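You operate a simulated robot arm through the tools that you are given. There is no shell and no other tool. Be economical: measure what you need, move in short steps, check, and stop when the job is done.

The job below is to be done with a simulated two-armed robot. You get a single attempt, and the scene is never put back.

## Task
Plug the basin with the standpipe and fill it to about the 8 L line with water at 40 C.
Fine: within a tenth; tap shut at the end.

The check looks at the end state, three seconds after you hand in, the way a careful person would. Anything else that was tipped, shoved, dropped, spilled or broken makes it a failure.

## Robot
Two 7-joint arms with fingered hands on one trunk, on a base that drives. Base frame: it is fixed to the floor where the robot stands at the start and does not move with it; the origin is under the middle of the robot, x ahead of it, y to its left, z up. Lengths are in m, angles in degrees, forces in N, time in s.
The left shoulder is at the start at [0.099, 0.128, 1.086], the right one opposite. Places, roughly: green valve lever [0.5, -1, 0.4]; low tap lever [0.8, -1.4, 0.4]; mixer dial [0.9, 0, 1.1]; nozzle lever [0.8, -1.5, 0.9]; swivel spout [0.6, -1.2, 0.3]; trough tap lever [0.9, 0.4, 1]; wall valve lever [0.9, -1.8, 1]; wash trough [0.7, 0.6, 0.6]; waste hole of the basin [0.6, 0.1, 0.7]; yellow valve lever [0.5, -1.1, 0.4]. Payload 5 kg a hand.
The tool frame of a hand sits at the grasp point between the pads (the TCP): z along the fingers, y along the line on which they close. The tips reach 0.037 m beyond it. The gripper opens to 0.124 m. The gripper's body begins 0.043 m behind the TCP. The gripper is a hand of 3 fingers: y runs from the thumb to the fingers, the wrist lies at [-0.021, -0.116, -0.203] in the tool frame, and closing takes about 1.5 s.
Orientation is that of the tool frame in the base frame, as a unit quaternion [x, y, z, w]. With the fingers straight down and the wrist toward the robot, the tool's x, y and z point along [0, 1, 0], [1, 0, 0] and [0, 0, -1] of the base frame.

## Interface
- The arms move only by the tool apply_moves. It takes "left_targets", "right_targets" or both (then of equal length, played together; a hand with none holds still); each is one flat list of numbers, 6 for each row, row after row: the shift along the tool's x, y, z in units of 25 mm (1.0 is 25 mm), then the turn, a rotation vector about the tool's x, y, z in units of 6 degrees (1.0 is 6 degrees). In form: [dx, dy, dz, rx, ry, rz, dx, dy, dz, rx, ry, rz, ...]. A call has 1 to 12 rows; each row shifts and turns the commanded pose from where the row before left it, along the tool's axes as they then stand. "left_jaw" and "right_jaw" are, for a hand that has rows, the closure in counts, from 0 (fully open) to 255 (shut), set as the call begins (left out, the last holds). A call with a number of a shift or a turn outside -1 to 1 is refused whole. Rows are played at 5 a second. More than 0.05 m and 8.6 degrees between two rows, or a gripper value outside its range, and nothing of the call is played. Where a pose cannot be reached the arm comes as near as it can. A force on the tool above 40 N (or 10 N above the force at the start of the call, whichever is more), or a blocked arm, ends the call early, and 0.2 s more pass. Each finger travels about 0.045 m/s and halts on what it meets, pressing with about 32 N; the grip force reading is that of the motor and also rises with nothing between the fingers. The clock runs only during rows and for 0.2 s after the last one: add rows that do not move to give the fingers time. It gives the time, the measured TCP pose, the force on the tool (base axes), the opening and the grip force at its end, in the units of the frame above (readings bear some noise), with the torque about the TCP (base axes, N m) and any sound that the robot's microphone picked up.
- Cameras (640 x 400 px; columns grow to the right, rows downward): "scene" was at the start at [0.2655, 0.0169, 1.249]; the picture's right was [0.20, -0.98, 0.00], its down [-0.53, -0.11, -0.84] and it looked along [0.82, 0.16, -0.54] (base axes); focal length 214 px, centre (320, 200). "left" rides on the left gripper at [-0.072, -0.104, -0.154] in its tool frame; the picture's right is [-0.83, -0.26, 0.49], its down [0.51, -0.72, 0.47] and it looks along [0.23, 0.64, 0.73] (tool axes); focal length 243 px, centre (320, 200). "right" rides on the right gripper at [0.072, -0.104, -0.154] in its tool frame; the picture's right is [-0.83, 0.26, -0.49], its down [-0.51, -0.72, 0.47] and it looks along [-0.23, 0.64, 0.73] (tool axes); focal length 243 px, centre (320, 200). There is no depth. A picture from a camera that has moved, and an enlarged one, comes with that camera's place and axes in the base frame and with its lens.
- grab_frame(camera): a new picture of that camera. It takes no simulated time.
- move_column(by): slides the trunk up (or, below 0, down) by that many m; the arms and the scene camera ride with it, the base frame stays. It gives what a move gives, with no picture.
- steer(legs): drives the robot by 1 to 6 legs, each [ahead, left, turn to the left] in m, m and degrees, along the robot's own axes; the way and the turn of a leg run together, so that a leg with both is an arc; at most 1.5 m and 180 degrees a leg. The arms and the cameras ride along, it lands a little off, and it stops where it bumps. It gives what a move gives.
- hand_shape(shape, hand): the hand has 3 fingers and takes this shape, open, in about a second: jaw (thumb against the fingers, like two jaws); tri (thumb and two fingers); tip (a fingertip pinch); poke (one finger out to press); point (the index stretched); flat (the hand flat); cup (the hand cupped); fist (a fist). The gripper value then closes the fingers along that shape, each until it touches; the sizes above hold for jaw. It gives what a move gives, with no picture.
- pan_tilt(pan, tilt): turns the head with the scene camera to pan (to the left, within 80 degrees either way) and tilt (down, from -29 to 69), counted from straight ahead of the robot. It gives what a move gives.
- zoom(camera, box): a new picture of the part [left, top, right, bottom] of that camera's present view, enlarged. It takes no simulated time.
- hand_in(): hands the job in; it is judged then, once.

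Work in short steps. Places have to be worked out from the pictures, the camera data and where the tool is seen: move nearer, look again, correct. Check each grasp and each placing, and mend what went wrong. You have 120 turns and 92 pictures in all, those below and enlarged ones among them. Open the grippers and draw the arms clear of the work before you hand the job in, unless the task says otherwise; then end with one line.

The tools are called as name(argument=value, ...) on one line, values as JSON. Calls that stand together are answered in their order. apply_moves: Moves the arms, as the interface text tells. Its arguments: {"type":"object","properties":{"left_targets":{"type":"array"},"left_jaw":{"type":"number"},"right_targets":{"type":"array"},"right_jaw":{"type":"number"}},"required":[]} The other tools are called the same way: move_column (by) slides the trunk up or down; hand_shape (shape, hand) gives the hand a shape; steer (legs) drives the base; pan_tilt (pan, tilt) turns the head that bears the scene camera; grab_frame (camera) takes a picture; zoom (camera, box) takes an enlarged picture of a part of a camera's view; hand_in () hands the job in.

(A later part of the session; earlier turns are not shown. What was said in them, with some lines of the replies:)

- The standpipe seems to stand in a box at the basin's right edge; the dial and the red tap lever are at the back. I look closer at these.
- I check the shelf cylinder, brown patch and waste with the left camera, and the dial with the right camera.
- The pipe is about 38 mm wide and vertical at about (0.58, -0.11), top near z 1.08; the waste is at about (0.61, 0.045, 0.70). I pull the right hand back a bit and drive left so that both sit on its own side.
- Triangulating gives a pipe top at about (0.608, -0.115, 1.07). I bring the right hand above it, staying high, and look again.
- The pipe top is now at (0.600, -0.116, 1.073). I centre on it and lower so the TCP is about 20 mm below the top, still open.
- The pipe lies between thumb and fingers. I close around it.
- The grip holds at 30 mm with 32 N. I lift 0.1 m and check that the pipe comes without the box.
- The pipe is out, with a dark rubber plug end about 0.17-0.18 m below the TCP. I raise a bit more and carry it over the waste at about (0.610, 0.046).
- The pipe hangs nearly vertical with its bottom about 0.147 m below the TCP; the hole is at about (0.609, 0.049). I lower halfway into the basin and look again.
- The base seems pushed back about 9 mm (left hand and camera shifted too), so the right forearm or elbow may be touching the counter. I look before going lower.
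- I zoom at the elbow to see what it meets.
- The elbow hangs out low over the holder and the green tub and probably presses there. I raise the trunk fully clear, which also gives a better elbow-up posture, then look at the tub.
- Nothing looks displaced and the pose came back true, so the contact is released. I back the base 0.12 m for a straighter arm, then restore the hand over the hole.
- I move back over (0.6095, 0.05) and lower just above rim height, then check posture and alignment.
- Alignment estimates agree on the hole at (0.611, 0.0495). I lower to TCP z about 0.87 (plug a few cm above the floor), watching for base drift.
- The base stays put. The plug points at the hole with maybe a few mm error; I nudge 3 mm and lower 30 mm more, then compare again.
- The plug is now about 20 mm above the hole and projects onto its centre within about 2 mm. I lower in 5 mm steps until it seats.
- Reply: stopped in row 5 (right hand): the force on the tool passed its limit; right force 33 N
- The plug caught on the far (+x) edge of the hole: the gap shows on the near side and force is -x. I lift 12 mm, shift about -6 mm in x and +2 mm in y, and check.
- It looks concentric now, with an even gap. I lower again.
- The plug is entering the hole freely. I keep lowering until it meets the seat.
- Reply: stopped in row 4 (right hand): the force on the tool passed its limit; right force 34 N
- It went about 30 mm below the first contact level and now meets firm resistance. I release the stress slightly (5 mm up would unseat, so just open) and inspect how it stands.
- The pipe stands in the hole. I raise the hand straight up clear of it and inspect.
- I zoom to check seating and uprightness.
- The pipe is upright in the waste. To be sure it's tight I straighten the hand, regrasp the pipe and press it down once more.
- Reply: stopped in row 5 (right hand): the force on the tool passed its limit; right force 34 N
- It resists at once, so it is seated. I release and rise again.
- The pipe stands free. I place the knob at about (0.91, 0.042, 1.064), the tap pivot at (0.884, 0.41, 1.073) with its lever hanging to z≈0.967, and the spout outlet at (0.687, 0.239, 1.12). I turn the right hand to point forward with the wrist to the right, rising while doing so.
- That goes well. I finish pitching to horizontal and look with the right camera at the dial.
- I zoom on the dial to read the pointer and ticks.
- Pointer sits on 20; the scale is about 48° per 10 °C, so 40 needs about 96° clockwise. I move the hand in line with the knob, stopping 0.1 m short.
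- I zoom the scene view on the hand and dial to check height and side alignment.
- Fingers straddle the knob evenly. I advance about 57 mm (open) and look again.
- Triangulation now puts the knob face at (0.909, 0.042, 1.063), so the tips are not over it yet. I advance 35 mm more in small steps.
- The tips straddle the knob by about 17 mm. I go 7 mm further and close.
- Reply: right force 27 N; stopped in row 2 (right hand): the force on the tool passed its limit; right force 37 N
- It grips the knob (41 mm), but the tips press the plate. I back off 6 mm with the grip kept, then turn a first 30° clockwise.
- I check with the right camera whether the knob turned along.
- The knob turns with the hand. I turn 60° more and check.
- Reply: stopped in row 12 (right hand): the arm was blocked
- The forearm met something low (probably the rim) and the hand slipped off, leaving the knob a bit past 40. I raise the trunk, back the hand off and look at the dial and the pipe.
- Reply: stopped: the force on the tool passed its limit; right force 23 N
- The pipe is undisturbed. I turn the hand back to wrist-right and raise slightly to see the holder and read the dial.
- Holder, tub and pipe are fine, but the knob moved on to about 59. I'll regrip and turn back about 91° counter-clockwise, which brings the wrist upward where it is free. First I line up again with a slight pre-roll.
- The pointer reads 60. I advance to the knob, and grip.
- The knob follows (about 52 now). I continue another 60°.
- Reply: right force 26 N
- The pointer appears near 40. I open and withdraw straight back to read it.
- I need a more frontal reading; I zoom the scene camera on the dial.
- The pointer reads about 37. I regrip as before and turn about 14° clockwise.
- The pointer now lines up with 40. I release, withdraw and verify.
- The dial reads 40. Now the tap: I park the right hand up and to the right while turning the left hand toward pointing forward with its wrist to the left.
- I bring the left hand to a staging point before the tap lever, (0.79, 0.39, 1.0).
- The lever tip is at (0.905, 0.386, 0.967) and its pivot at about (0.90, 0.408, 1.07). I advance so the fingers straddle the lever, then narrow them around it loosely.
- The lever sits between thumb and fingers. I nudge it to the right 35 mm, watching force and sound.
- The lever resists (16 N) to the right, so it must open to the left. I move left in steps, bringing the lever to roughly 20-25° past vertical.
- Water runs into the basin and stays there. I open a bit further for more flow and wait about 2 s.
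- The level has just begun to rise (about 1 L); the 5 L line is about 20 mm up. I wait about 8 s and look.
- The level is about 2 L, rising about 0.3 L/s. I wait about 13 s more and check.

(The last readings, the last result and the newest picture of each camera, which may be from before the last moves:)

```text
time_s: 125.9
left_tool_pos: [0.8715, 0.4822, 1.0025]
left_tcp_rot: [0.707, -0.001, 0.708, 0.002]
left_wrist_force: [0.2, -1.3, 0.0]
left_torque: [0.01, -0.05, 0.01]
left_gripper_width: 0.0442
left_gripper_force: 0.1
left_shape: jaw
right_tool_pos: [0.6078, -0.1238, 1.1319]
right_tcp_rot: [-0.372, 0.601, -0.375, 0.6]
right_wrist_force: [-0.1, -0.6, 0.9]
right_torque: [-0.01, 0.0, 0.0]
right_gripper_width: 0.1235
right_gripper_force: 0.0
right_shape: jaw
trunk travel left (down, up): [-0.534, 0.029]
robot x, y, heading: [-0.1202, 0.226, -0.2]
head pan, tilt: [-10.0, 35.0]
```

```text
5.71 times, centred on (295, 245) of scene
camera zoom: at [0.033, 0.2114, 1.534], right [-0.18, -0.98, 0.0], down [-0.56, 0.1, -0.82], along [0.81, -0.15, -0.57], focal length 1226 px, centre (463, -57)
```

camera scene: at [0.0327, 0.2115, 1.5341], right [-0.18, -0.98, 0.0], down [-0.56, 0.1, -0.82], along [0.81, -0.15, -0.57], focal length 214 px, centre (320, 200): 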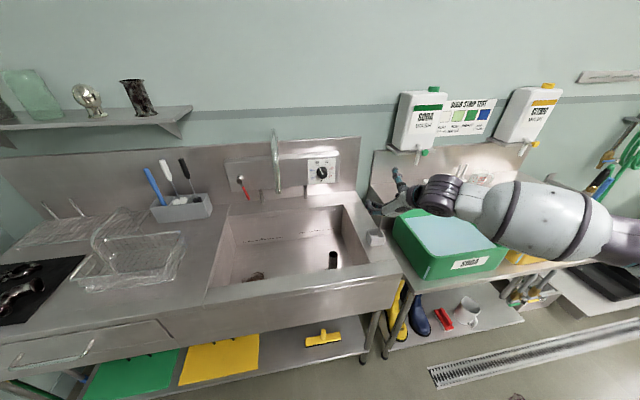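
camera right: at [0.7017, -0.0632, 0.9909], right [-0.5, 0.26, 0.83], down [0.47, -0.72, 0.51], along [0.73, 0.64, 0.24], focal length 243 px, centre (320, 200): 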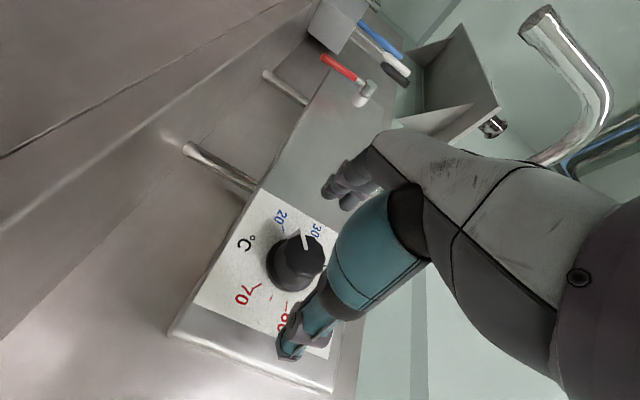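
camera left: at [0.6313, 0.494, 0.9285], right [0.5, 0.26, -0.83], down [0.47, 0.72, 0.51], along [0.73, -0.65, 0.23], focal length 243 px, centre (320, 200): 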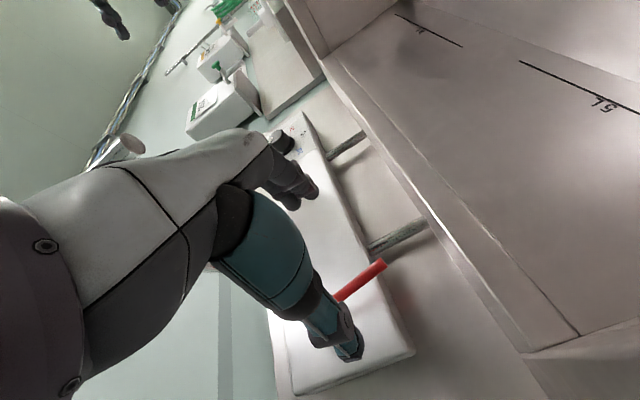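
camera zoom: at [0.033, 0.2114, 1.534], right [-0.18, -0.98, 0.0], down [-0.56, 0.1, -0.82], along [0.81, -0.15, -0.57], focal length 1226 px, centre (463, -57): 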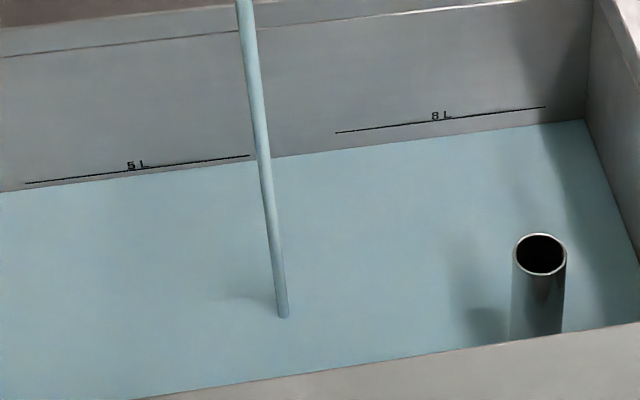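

Now about 4 L; the rise is about 0.23 L/s, so 8 L is due near t≈143 s. I wait 13 s and check.

apply_moves(left_targets=[0, 0, 0, 0, 0, 0, 0, 0, 0, 0, 0, 0, 0, 0, 0, 0, 0, 0, 0, 0, 0, 0, 0, 0, 0, 0, 0, 0, 0, 0, 0, 0, 0, 0, 0, 0, 0, 0, 0, 0, 0, 0, 0, 0, 0, 0, 0, 0, 0, 0, 0, 0, 0, 0, 0, 0, 0, 0, 0, 0, 0, 0, 0, 0, 0, 0, 0, 0, 0, 0, 0, 0])

apply_moves(left_targets=[0, 0, 0, 0, 0, 0, 0, 0, 0, 0, 0, 0, 0, 0, 0, 0, 0, 0, 0, 0, 0, 0, 0, 0, 0, 0, 0, 0, 0, 0, 0, 0, 0, 0, 0, 0, 0, 0, 0, 0, 0, 0, 0, 0, 0, 0, 0, 0, 0, 0, 0, 0, 0, 0, 0, 0, 0, 0, 0, 0, 0, 0, 0, 0, 0, 0, 0, 0, 0, 0, 0, 0])

apply_moves(left_targets=[0, 0, 0, 0, 0, 0, 0, 0, 0, 0, 0, 0, 0, 0, 0, 0, 0, 0, 0, 0, 0, 0, 0, 0, 0, 0, 0, 0, 0, 0, 0, 0, 0, 0, 0, 0, 0, 0, 0, 0, 0, 0, 0, 0, 0, 0, 0, 0, 0, 0, 0, 0, 0, 0, 0, 0, 0, 0, 0, 0, 0, 0, 0, 0, 0, 0, 0, 0, 0, 0, 0, 0])

apply_moves(left_targets=[0, 0, 0, 0, 0, 0, 0, 0, 0, 0, 0, 0, 0, 0, 0, 0, 0, 0, 0, 0, 0, 0, 0, 0, 0, 0, 0, 0, 0, 0, 0, 0, 0, 0, 0, 0, 0, 0, 0, 0, 0, 0, 0, 0, 0, 0, 0, 0, 0, 0, 0, 0, 0, 0, 0, 0, 0, 0, 0, 0, 0, 0, 0, 0, 0, 0, 0, 0, 0, 0, 0, 0])

zoom(camera="scene", box=[240, 210, 350, 280])

```text
time_s: 128.5
left_tool_pos: [0.8714, 0.4808, 1.0025]
left_tcp_rot: [0.706, -0.003, 0.708, 0.002]
left_wrist_force: [-0.5, -0.3, -0.3]
left_torque: [0.01, 0.02, 0.0]
left_gripper_width: 0.044
left_gripper_force: 0.1
left_shape: jaw
right_tool_pos: [0.6089, -0.1244, 1.1309]
right_tcp_rot: [-0.372, 0.601, -0.375, 0.6]
right_wrist_force: [0.3, -0.5, -0.2]
right_torque: [0.03, -0.02, 0.04]
right_gripper_width: 0.1235
right_gripper_force: 0.1
right_shape: jaw
trunk travel left (down, up): [-0.534, 0.029]
robot x, y, heading: [-0.1224, 0.2268, -0.4]
head pan, tilt: [-10.0, 35.0]
```

```text
time_s: 131.1
left_tool_pos: [0.8706, 0.4812, 1.0026]
left_tcp_rot: [0.707, -0.002, 0.708, 0.002]
left_wrist_force: [0.5, 0.5, 0.2]
left_torque: [-0.01, 0.0, 0.0]
left_gripper_width: 0.044
left_gripper_force: 0.2
left_shape: jaw
right_tool_pos: [0.6081, -0.1239, 1.1316]
right_tcp_rot: [-0.372, 0.601, -0.376, 0.599]
right_wrist_force: [-0.3, -0.1, 0.3]
right_torque: [0.05, -0.02, 0.04]
right_gripper_width: 0.1237
right_gripper_force: 0.1
right_shape: jaw
trunk travel left (down, up): [-0.534, 0.029]
robot x, y, heading: [-0.1244, 0.2287, -0.3]
head pan, tilt: [-10.0, 35.0]
```

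```text
time_s: 133.7
left_tool_pos: [0.8716, 0.4823, 1.0028]
left_tcp_rot: [0.707, -0.002, 0.707, 0.002]
left_wrist_force: [0.4, -0.3, 0.0]
left_torque: [0.04, 0.0, 0.0]
left_gripper_width: 0.0439
left_gripper_force: 0.1
left_shape: jaw
right_tool_pos: [0.6086, -0.1236, 1.1322]
right_tcp_rot: [-0.372, 0.602, -0.376, 0.599]
right_wrist_force: [-0.6, 1.3, 0.7]
right_torque: [0.03, -0.01, -0.01]
right_gripper_width: 0.1237
right_gripper_force: 0.0
right_shape: jaw
trunk travel left (down, up): [-0.534, 0.029]
robot x, y, heading: [-0.12, 0.2293, -0.4]
head pan, tilt: [-10.0, 35.0]
```

```text
time_s: 136.3
left_tool_pos: [0.8716, 0.4816, 1.0022]
left_tcp_rot: [0.707, -0.002, 0.708, 0.002]
left_wrist_force: [-0.2, -0.7, -0.1]
left_torque: [-0.02, -0.03, -0.03]
left_gripper_width: 0.044
left_gripper_force: 0.0
left_shape: jaw
right_tool_pos: [0.608, -0.1237, 1.1315]
right_tcp_rot: [-0.372, 0.601, -0.376, 0.599]
right_wrist_force: [-1.0, -0.1, 0.2]
right_torque: [0.0, 0.02, -0.01]
right_gripper_width: 0.1239
right_gripper_force: 0.0
right_shape: jaw
trunk travel left (down, up): [-0.534, 0.029]
robot x, y, heading: [-0.1224, 0.2249, -0.3]
head pan, tilt: [-10.0, 35.0]
```

```text
5.71 times, centred on (295, 245) of scene
camera zoom: at [0.033, 0.2115, 1.534], right [-0.18, -0.98, 0.0], down [-0.56, 0.1, -0.82], along [0.81, -0.15, -0.57], focal length 1226 px, centre (463, -57)
```

zoom: 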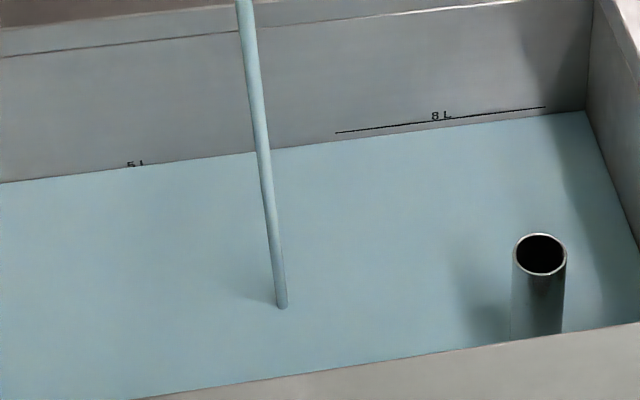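

About 6 L at 0.19 L/s. I wait 7.8 s more and check closely.

apply_moves(left_targets=[0, 0, 0, 0, 0, 0, 0, 0, 0, 0, 0, 0, 0, 0, 0, 0, 0, 0, 0, 0, 0, 0, 0, 0, 0, 0, 0, 0, 0, 0, 0, 0, 0, 0, 0, 0, 0, 0, 0, 0, 0, 0, 0, 0, 0, 0, 0, 0, 0, 0, 0, 0, 0, 0, 0, 0, 0, 0, 0, 0, 0, 0, 0, 0, 0, 0, 0, 0, 0, 0, 0, 0])

apply_moves(left_targets=[0, 0, 0, 0, 0, 0, 0, 0, 0, 0, 0, 0, 0, 0, 0, 0, 0, 0, 0, 0, 0, 0, 0, 0, 0, 0, 0, 0, 0, 0, 0, 0, 0, 0, 0, 0, 0, 0, 0, 0, 0, 0, 0, 0, 0, 0, 0, 0, 0, 0, 0, 0, 0, 0, 0, 0, 0, 0, 0, 0, 0, 0, 0, 0, 0, 0, 0, 0, 0, 0, 0, 0])

apply_moves(left_targets=[0, 0, 0, 0, 0, 0, 0, 0, 0, 0, 0, 0, 0, 0, 0, 0, 0, 0, 0, 0, 0, 0, 0, 0, 0, 0, 0, 0, 0, 0, 0, 0, 0, 0, 0, 0, 0, 0, 0, 0, 0, 0, 0, 0, 0, 0, 0, 0, 0, 0, 0, 0, 0, 0, 0, 0, 0, 0, 0, 0, 0, 0, 0, 0, 0, 0, 0, 0, 0, 0, 0, 0])

zoom(camera="scene", box=[260, 210, 345, 265])

```text
time_s: 138.9
left_tool_pos: [0.8713, 0.4825, 1.0031]
left_tcp_rot: [0.707, -0.002, 0.707, 0.003]
left_wrist_force: [0.3, -0.3, -0.3]
left_torque: [0.02, 0.02, -0.01]
left_gripper_width: 0.0442
left_gripper_force: 0.1
left_shape: jaw
right_tool_pos: [0.6077, -0.1243, 1.1318]
right_tcp_rot: [-0.372, 0.601, -0.376, 0.599]
right_wrist_force: [-0.1, 0.3, -0.3]
right_torque: [0.01, -0.01, 0.02]
right_gripper_width: 0.1236
right_gripper_force: 0.0
right_shape: jaw
trunk travel left (down, up): [-0.534, 0.029]
robot x, y, heading: [-0.1203, 0.2275, -0.2]
head pan, tilt: [-10.0, 35.0]
```

```text
time_s: 141.5
left_tool_pos: [0.8722, 0.4815, 1.0018]
left_tcp_rot: [0.706, -0.003, 0.708, 0.002]
left_wrist_force: [0.5, -0.8, -0.1]
left_torque: [0.04, -0.03, 0.01]
left_gripper_width: 0.044
left_gripper_force: 0.1
left_shape: jaw
right_tool_pos: [0.6079, -0.1241, 1.1306]
right_tcp_rot: [-0.372, 0.601, -0.375, 0.599]
right_wrist_force: [-0.1, -0.9, 0.0]
right_torque: [0.0, -0.02, 0.02]
right_gripper_width: 0.1237
right_gripper_force: 0.1
right_shape: jaw
trunk travel left (down, up): [-0.534, 0.029]
robot x, y, heading: [-0.1193, 0.2253, -0.2]
head pan, tilt: [-10.0, 35.0]
```

```text
time_s: 144.1
left_tool_pos: [0.8718, 0.4807, 1.0017]
left_tcp_rot: [0.706, -0.002, 0.708, 0.002]
left_wrist_force: [0.3, -0.5, 0.4]
left_torque: [0.0, 0.0, 0.01]
left_gripper_width: 0.044
left_gripper_force: 0.1
left_shape: jaw
right_tool_pos: [0.6071, -0.1232, 1.1314]
right_tcp_rot: [-0.372, 0.601, -0.376, 0.599]
right_wrist_force: [0.5, 0.5, 0.7]
right_torque: [0.0, 0.02, 0.02]
right_gripper_width: 0.1238
right_gripper_force: 0.0
right_shape: jaw
trunk travel left (down, up): [-0.534, 0.029]
robot x, y, heading: [-0.1177, 0.2264, -0.2]
head pan, tilt: [-10.0, 35.0]
```

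```text
7.27 times, centred on (302, 238) of scene
camera zoom: at [0.0331, 0.2115, 1.534], right [-0.18, -0.98, 0.0], down [-0.56, 0.1, -0.82], along [0.81, -0.15, -0.57], focal length 1560 px, centre (447, -73)
```

zoom: 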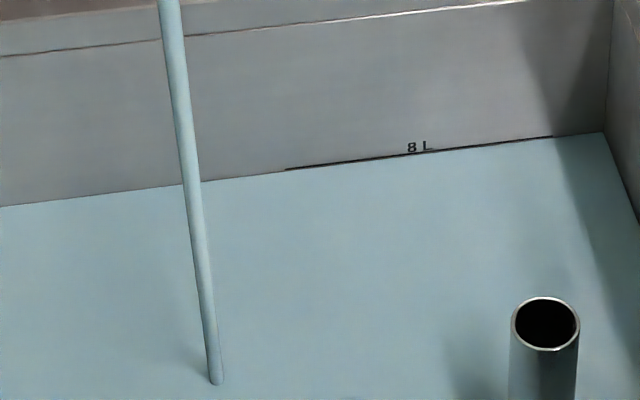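

The water has just reached the underside of the 8 L line. I close now: push the lever right to its stop.

apply_moves(left_targets=[0, 1, 0, 0, 0, 0, 0, 1, 0, 0, 0, 0, 0, 1, 0, 0, 0, 0, 0, 1, 0, 0, 0, 0, 0, 0.5, 0, 0, 0, 0, 0, 0.4, 0, 0, 0, 0])

zoom(camera="scene", box=[210, 140, 370, 280])

```text
time_s: 145.5
left_tool_pos: [0.8715, 0.3631, 1.0031]
left_tcp_rot: [0.706, -0.001, 0.708, 0.002]
left_wrist_force: [-3.4, 12.7, -2.3]
left_torque: [-0.1, 0.07, 0.43]
left_gripper_width: 0.0526
left_gripper_force: 0.1
left_shape: jaw
right_tool_pos: [0.6072, -0.1201, 1.1323]
right_tcp_rot: [-0.373, 0.601, -0.376, 0.599]
right_wrist_force: [0.7, -1.0, 0.0]
right_torque: [-0.04, 0.01, 0.0]
right_gripper_width: 0.1238
right_gripper_force: 0.0
right_shape: jaw
trunk travel left (down, up): [-0.534, 0.029]
robot x, y, heading: [-0.1209, 0.2296, -0.4]
head pan, tilt: [-10.0, 35.0]
```

```text
2.86 times, centred on (290, 210) of scene
camera zoom: at [0.0329, 0.2143, 1.534], right [-0.18, -0.98, 0.0], down [-0.56, 0.1, -0.82], along [0.81, -0.15, -0.57], focal length 613 px, centre (406, 171)
```

zoom: 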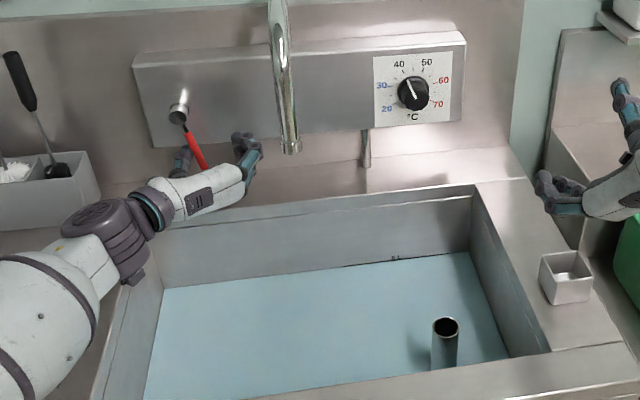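

Flow has stopped and the lever is at its stop. I centre the fingers around it, open, and draw the hand straight back.

apply_moves(left_targets=[0, -0.4, 0, 0, 0, 0, 0, -0.4, 0, 0, 0, 0, 0, -0.2, 0, 0, 0, 0])

apply_moves(left_targets=[0, 0, 0, 0, 0, 0, 0, 0, 0, 0, 0, 0, 0, 0, 0, 0, 0, 0, 0, 0, 0, 0, 0, 0, 0, 0, 0, 0, 0, 0, 0, 0, 0, 0, 0, 0], left_jaw=0)

apply_moves(left_targets=[0, 0, -0.7, 0, 0, 0, 0, 0, -1, 0, 0, 0, 0, 0, -1, 0, 0, 0, 0, 0, -1, 0, 0, 0, 0.5, 0, -1, 0, 0, 0, 1, -0.5, -1, 0, 0, 0, 1, -0.5, -1, 0, 0, 0, 1, -0.5, -1, 0, 0, 0, 1, -0.5, -1, 0, 0, 0, 1, -0.5, -1, 0, 0, 0, 1, -0.5, -1, 0, 0, 0, 1, -0.5, -1, 0, 0, 0])

grab_frame(camera="scene")

zoom(camera="scene", box=[210, 140, 370, 280])

```text
time_s: 146.3
left_tool_pos: [0.8713, 0.3828, 1.0035]
left_tcp_rot: [0.706, -0.003, 0.708, 0.002]
left_wrist_force: [0.2, 0.1, 0.3]
left_torque: [0.02, 0.0, -0.01]
left_gripper_width: 0.0439
left_gripper_force: 0.1
left_shape: jaw
right_tool_pos: [0.6063, -0.1243, 1.1326]
right_tcp_rot: [-0.371, 0.602, -0.377, 0.599]
right_wrist_force: [0.6, -0.8, 0.4]
right_torque: [0.01, -0.02, 0.0]
right_gripper_width: 0.1236
right_gripper_force: 0.0
right_shape: jaw
trunk travel left (down, up): [-0.534, 0.029]
robot x, y, heading: [-0.1187, 0.2268, -0.6]
head pan, tilt: [-10.0, 35.0]
```

```text
time_s: 147.7
left_tool_pos: [0.8708, 0.3841, 1.0017]
left_tcp_rot: [0.707, -0.002, 0.708, 0.002]
left_wrist_force: [-0.3, 0.0, 0.3]
left_torque: [-0.03, -0.03, 0.02]
left_gripper_width: 0.1237
left_gripper_force: 0.0
left_shape: jaw
right_tool_pos: [0.6064, -0.1229, 1.131]
right_tcp_rot: [-0.372, 0.601, -0.375, 0.6]
right_wrist_force: [0.7, -0.1, 0.2]
right_torque: [-0.01, 0.02, -0.02]
right_gripper_width: 0.1237
right_gripper_force: 0.0
right_shape: jaw
trunk travel left (down, up): [-0.534, 0.029]
robot x, y, heading: [-0.1229, 0.2223, -0.1]
head pan, tilt: [-10.0, 35.0]
```

```text
time_s: 150.3
left_tool_pos: [0.5769, 0.473, 1.189]
left_tcp_rot: [0.706, -0.002, 0.709, 0.002]
left_wrist_force: [0.1, 0.2, -0.1]
left_torque: [-0.01, 0.01, 0.03]
left_gripper_width: 0.1236
left_gripper_force: 0.2
left_shape: jaw
right_tool_pos: [0.6063, -0.1243, 1.1334]
right_tcp_rot: [-0.372, 0.6, -0.376, 0.6]
right_wrist_force: [-0.1, 0.6, 0.8]
right_torque: [0.0, 0.04, 0.0]
right_gripper_width: 0.1239
right_gripper_force: 0.0
right_shape: jaw
trunk travel left (down, up): [-0.534, 0.029]
robot x, y, heading: [-0.1184, 0.2282, -0.2]
head pan, tilt: [-10.0, 35.0]
```

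```text
10 pictures are left
camera scene: at [0.0307, 0.2119, 1.5344], right [-0.18, -0.98, 0.0], down [-0.56, 0.1, -0.82], along [0.81, -0.15, -0.57], focal length 214 px, centre (320, 200)
```

scene: 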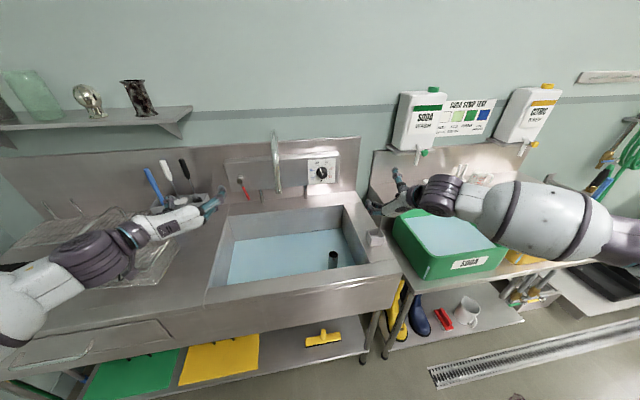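

```text
2.86 times, centred on (290, 210) of scene
camera zoom: at [0.0307, 0.2119, 1.5344], right [-0.18, -0.98, 0.0], down [-0.56, 0.1, -0.82], along [0.81, -0.15, -0.57], focal length 613 px, centre (406, 171)
```

zoom: 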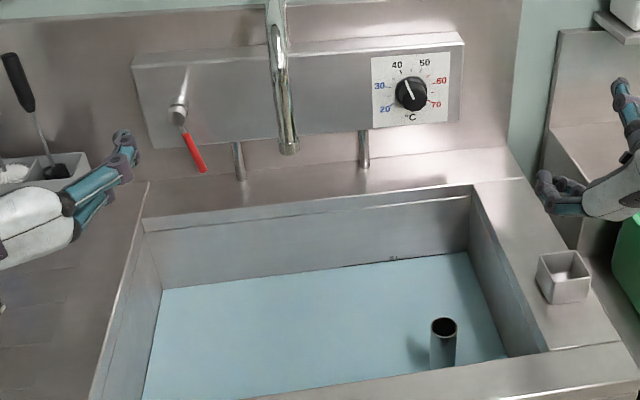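

Tap shut, lever at its rest, dial at 40. I raise the left arm clear, let a few seconds pass, and check that the level holds at the 8 L line.

apply_moves(left_targets=[1, 0, -0.5, 0, 0, 0, 1, 0, -0.5, 0, 0, 0, 1, 0, -0.5, 0, 0, 0, 1, 0, -0.5, 0, 0, 0, 1, 0, 0, 0, 0, 0, 1, 0, 0, 0, 0, 0, 0, 0, 0, 0, 0, 0, 0, 0, 0, 0, 0, 0, 0, 0, 0, 0, 0, 0, 0, 0, 0, 0, 0, 0, 0, 0, 0, 0, 0, 0, 0, 0, 0, 0, 0, 0], right_targets=[0, 0, -0.5, 0, 0, 0, 0, -0.8, -0.5, 0, 0, 0, 0, -0.8, -0.5, 0, 0, 0, 0, -0.8, 0, 0, 0, 0, 0, 0, 0, 0, 0, 0, 0, 0, 0, 0, 0, 0, 0, 0, 0, 0, 0, 0, 0, 0, 0, 0, 0, 0, 0, 0, 0, 0, 0, 0, 0, 0, 0, 0, 0, 0, 0, 0, 0, 0, 0, 0, 0, 0, 0, 0, 0, 0])

zoom(camera="scene", box=[260, 210, 345, 265])

grab_frame(camera="scene")

```text
time_s: 152.9
left_tool_pos: [0.5278, 0.4735, 1.3402]
left_tcp_rot: [0.707, -0.002, 0.707, 0.002]
left_wrist_force: [-0.1, 0.2, 1.1]
left_torque: [-0.01, 0.0, -0.01]
left_gripper_width: 0.1237
left_gripper_force: 0.0
left_shape: jaw
right_tool_pos: [0.5704, -0.1498, 1.1864]
right_tcp_rot: [-0.372, 0.601, -0.376, 0.599]
right_wrist_force: [0.1, -0.2, -0.4]
right_torque: [-0.01, -0.01, 0.01]
right_gripper_width: 0.1239
right_gripper_force: 0.1
right_shape: jaw
trunk travel left (down, up): [-0.534, 0.029]
robot x, y, heading: [-0.1198, 0.2292, -0.5]
head pan, tilt: [-10.0, 35.0]
```

```text
7.27 times, centred on (302, 238) of scene
camera zoom: at [0.0331, 0.2115, 1.534], right [-0.18, -0.98, 0.0], down [-0.56, 0.1, -0.82], along [0.81, -0.15, -0.57], focal length 1560 px, centre (447, -73)
```

zoom: 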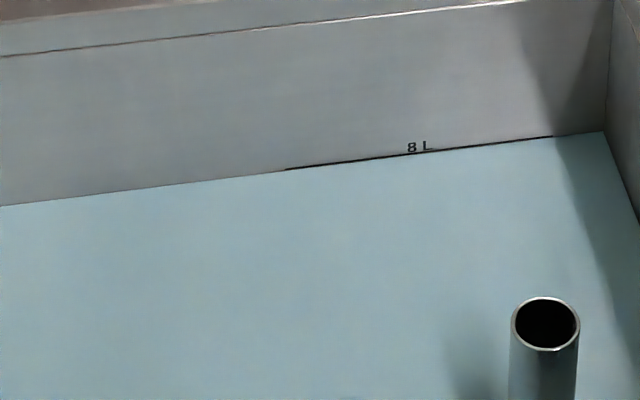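

```text
7 pictures are left
camera scene: at [0.0331, 0.2115, 1.534], right [-0.18, -0.98, 0.0], down [-0.56, 0.1, -0.82], along [0.81, -0.15, -0.57], focal length 214 px, centre (320, 200)
```

scene: 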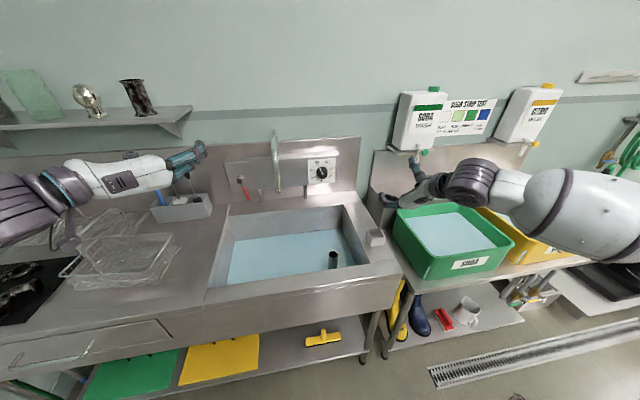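

The level holds at the 8 L line, nothing is disturbed, the tap is shut and the hands are clear. I hand in.

hand_in()

```text
The job is handed in.
```

The standpipe is seated in the waste, the basin is filled to the 8 L line with the dial set at 40 °C, and the tap is shut. The level held at the line when I checked a few seconds after closing. The water temperature comes from the dial only, as nothing measured it directly.
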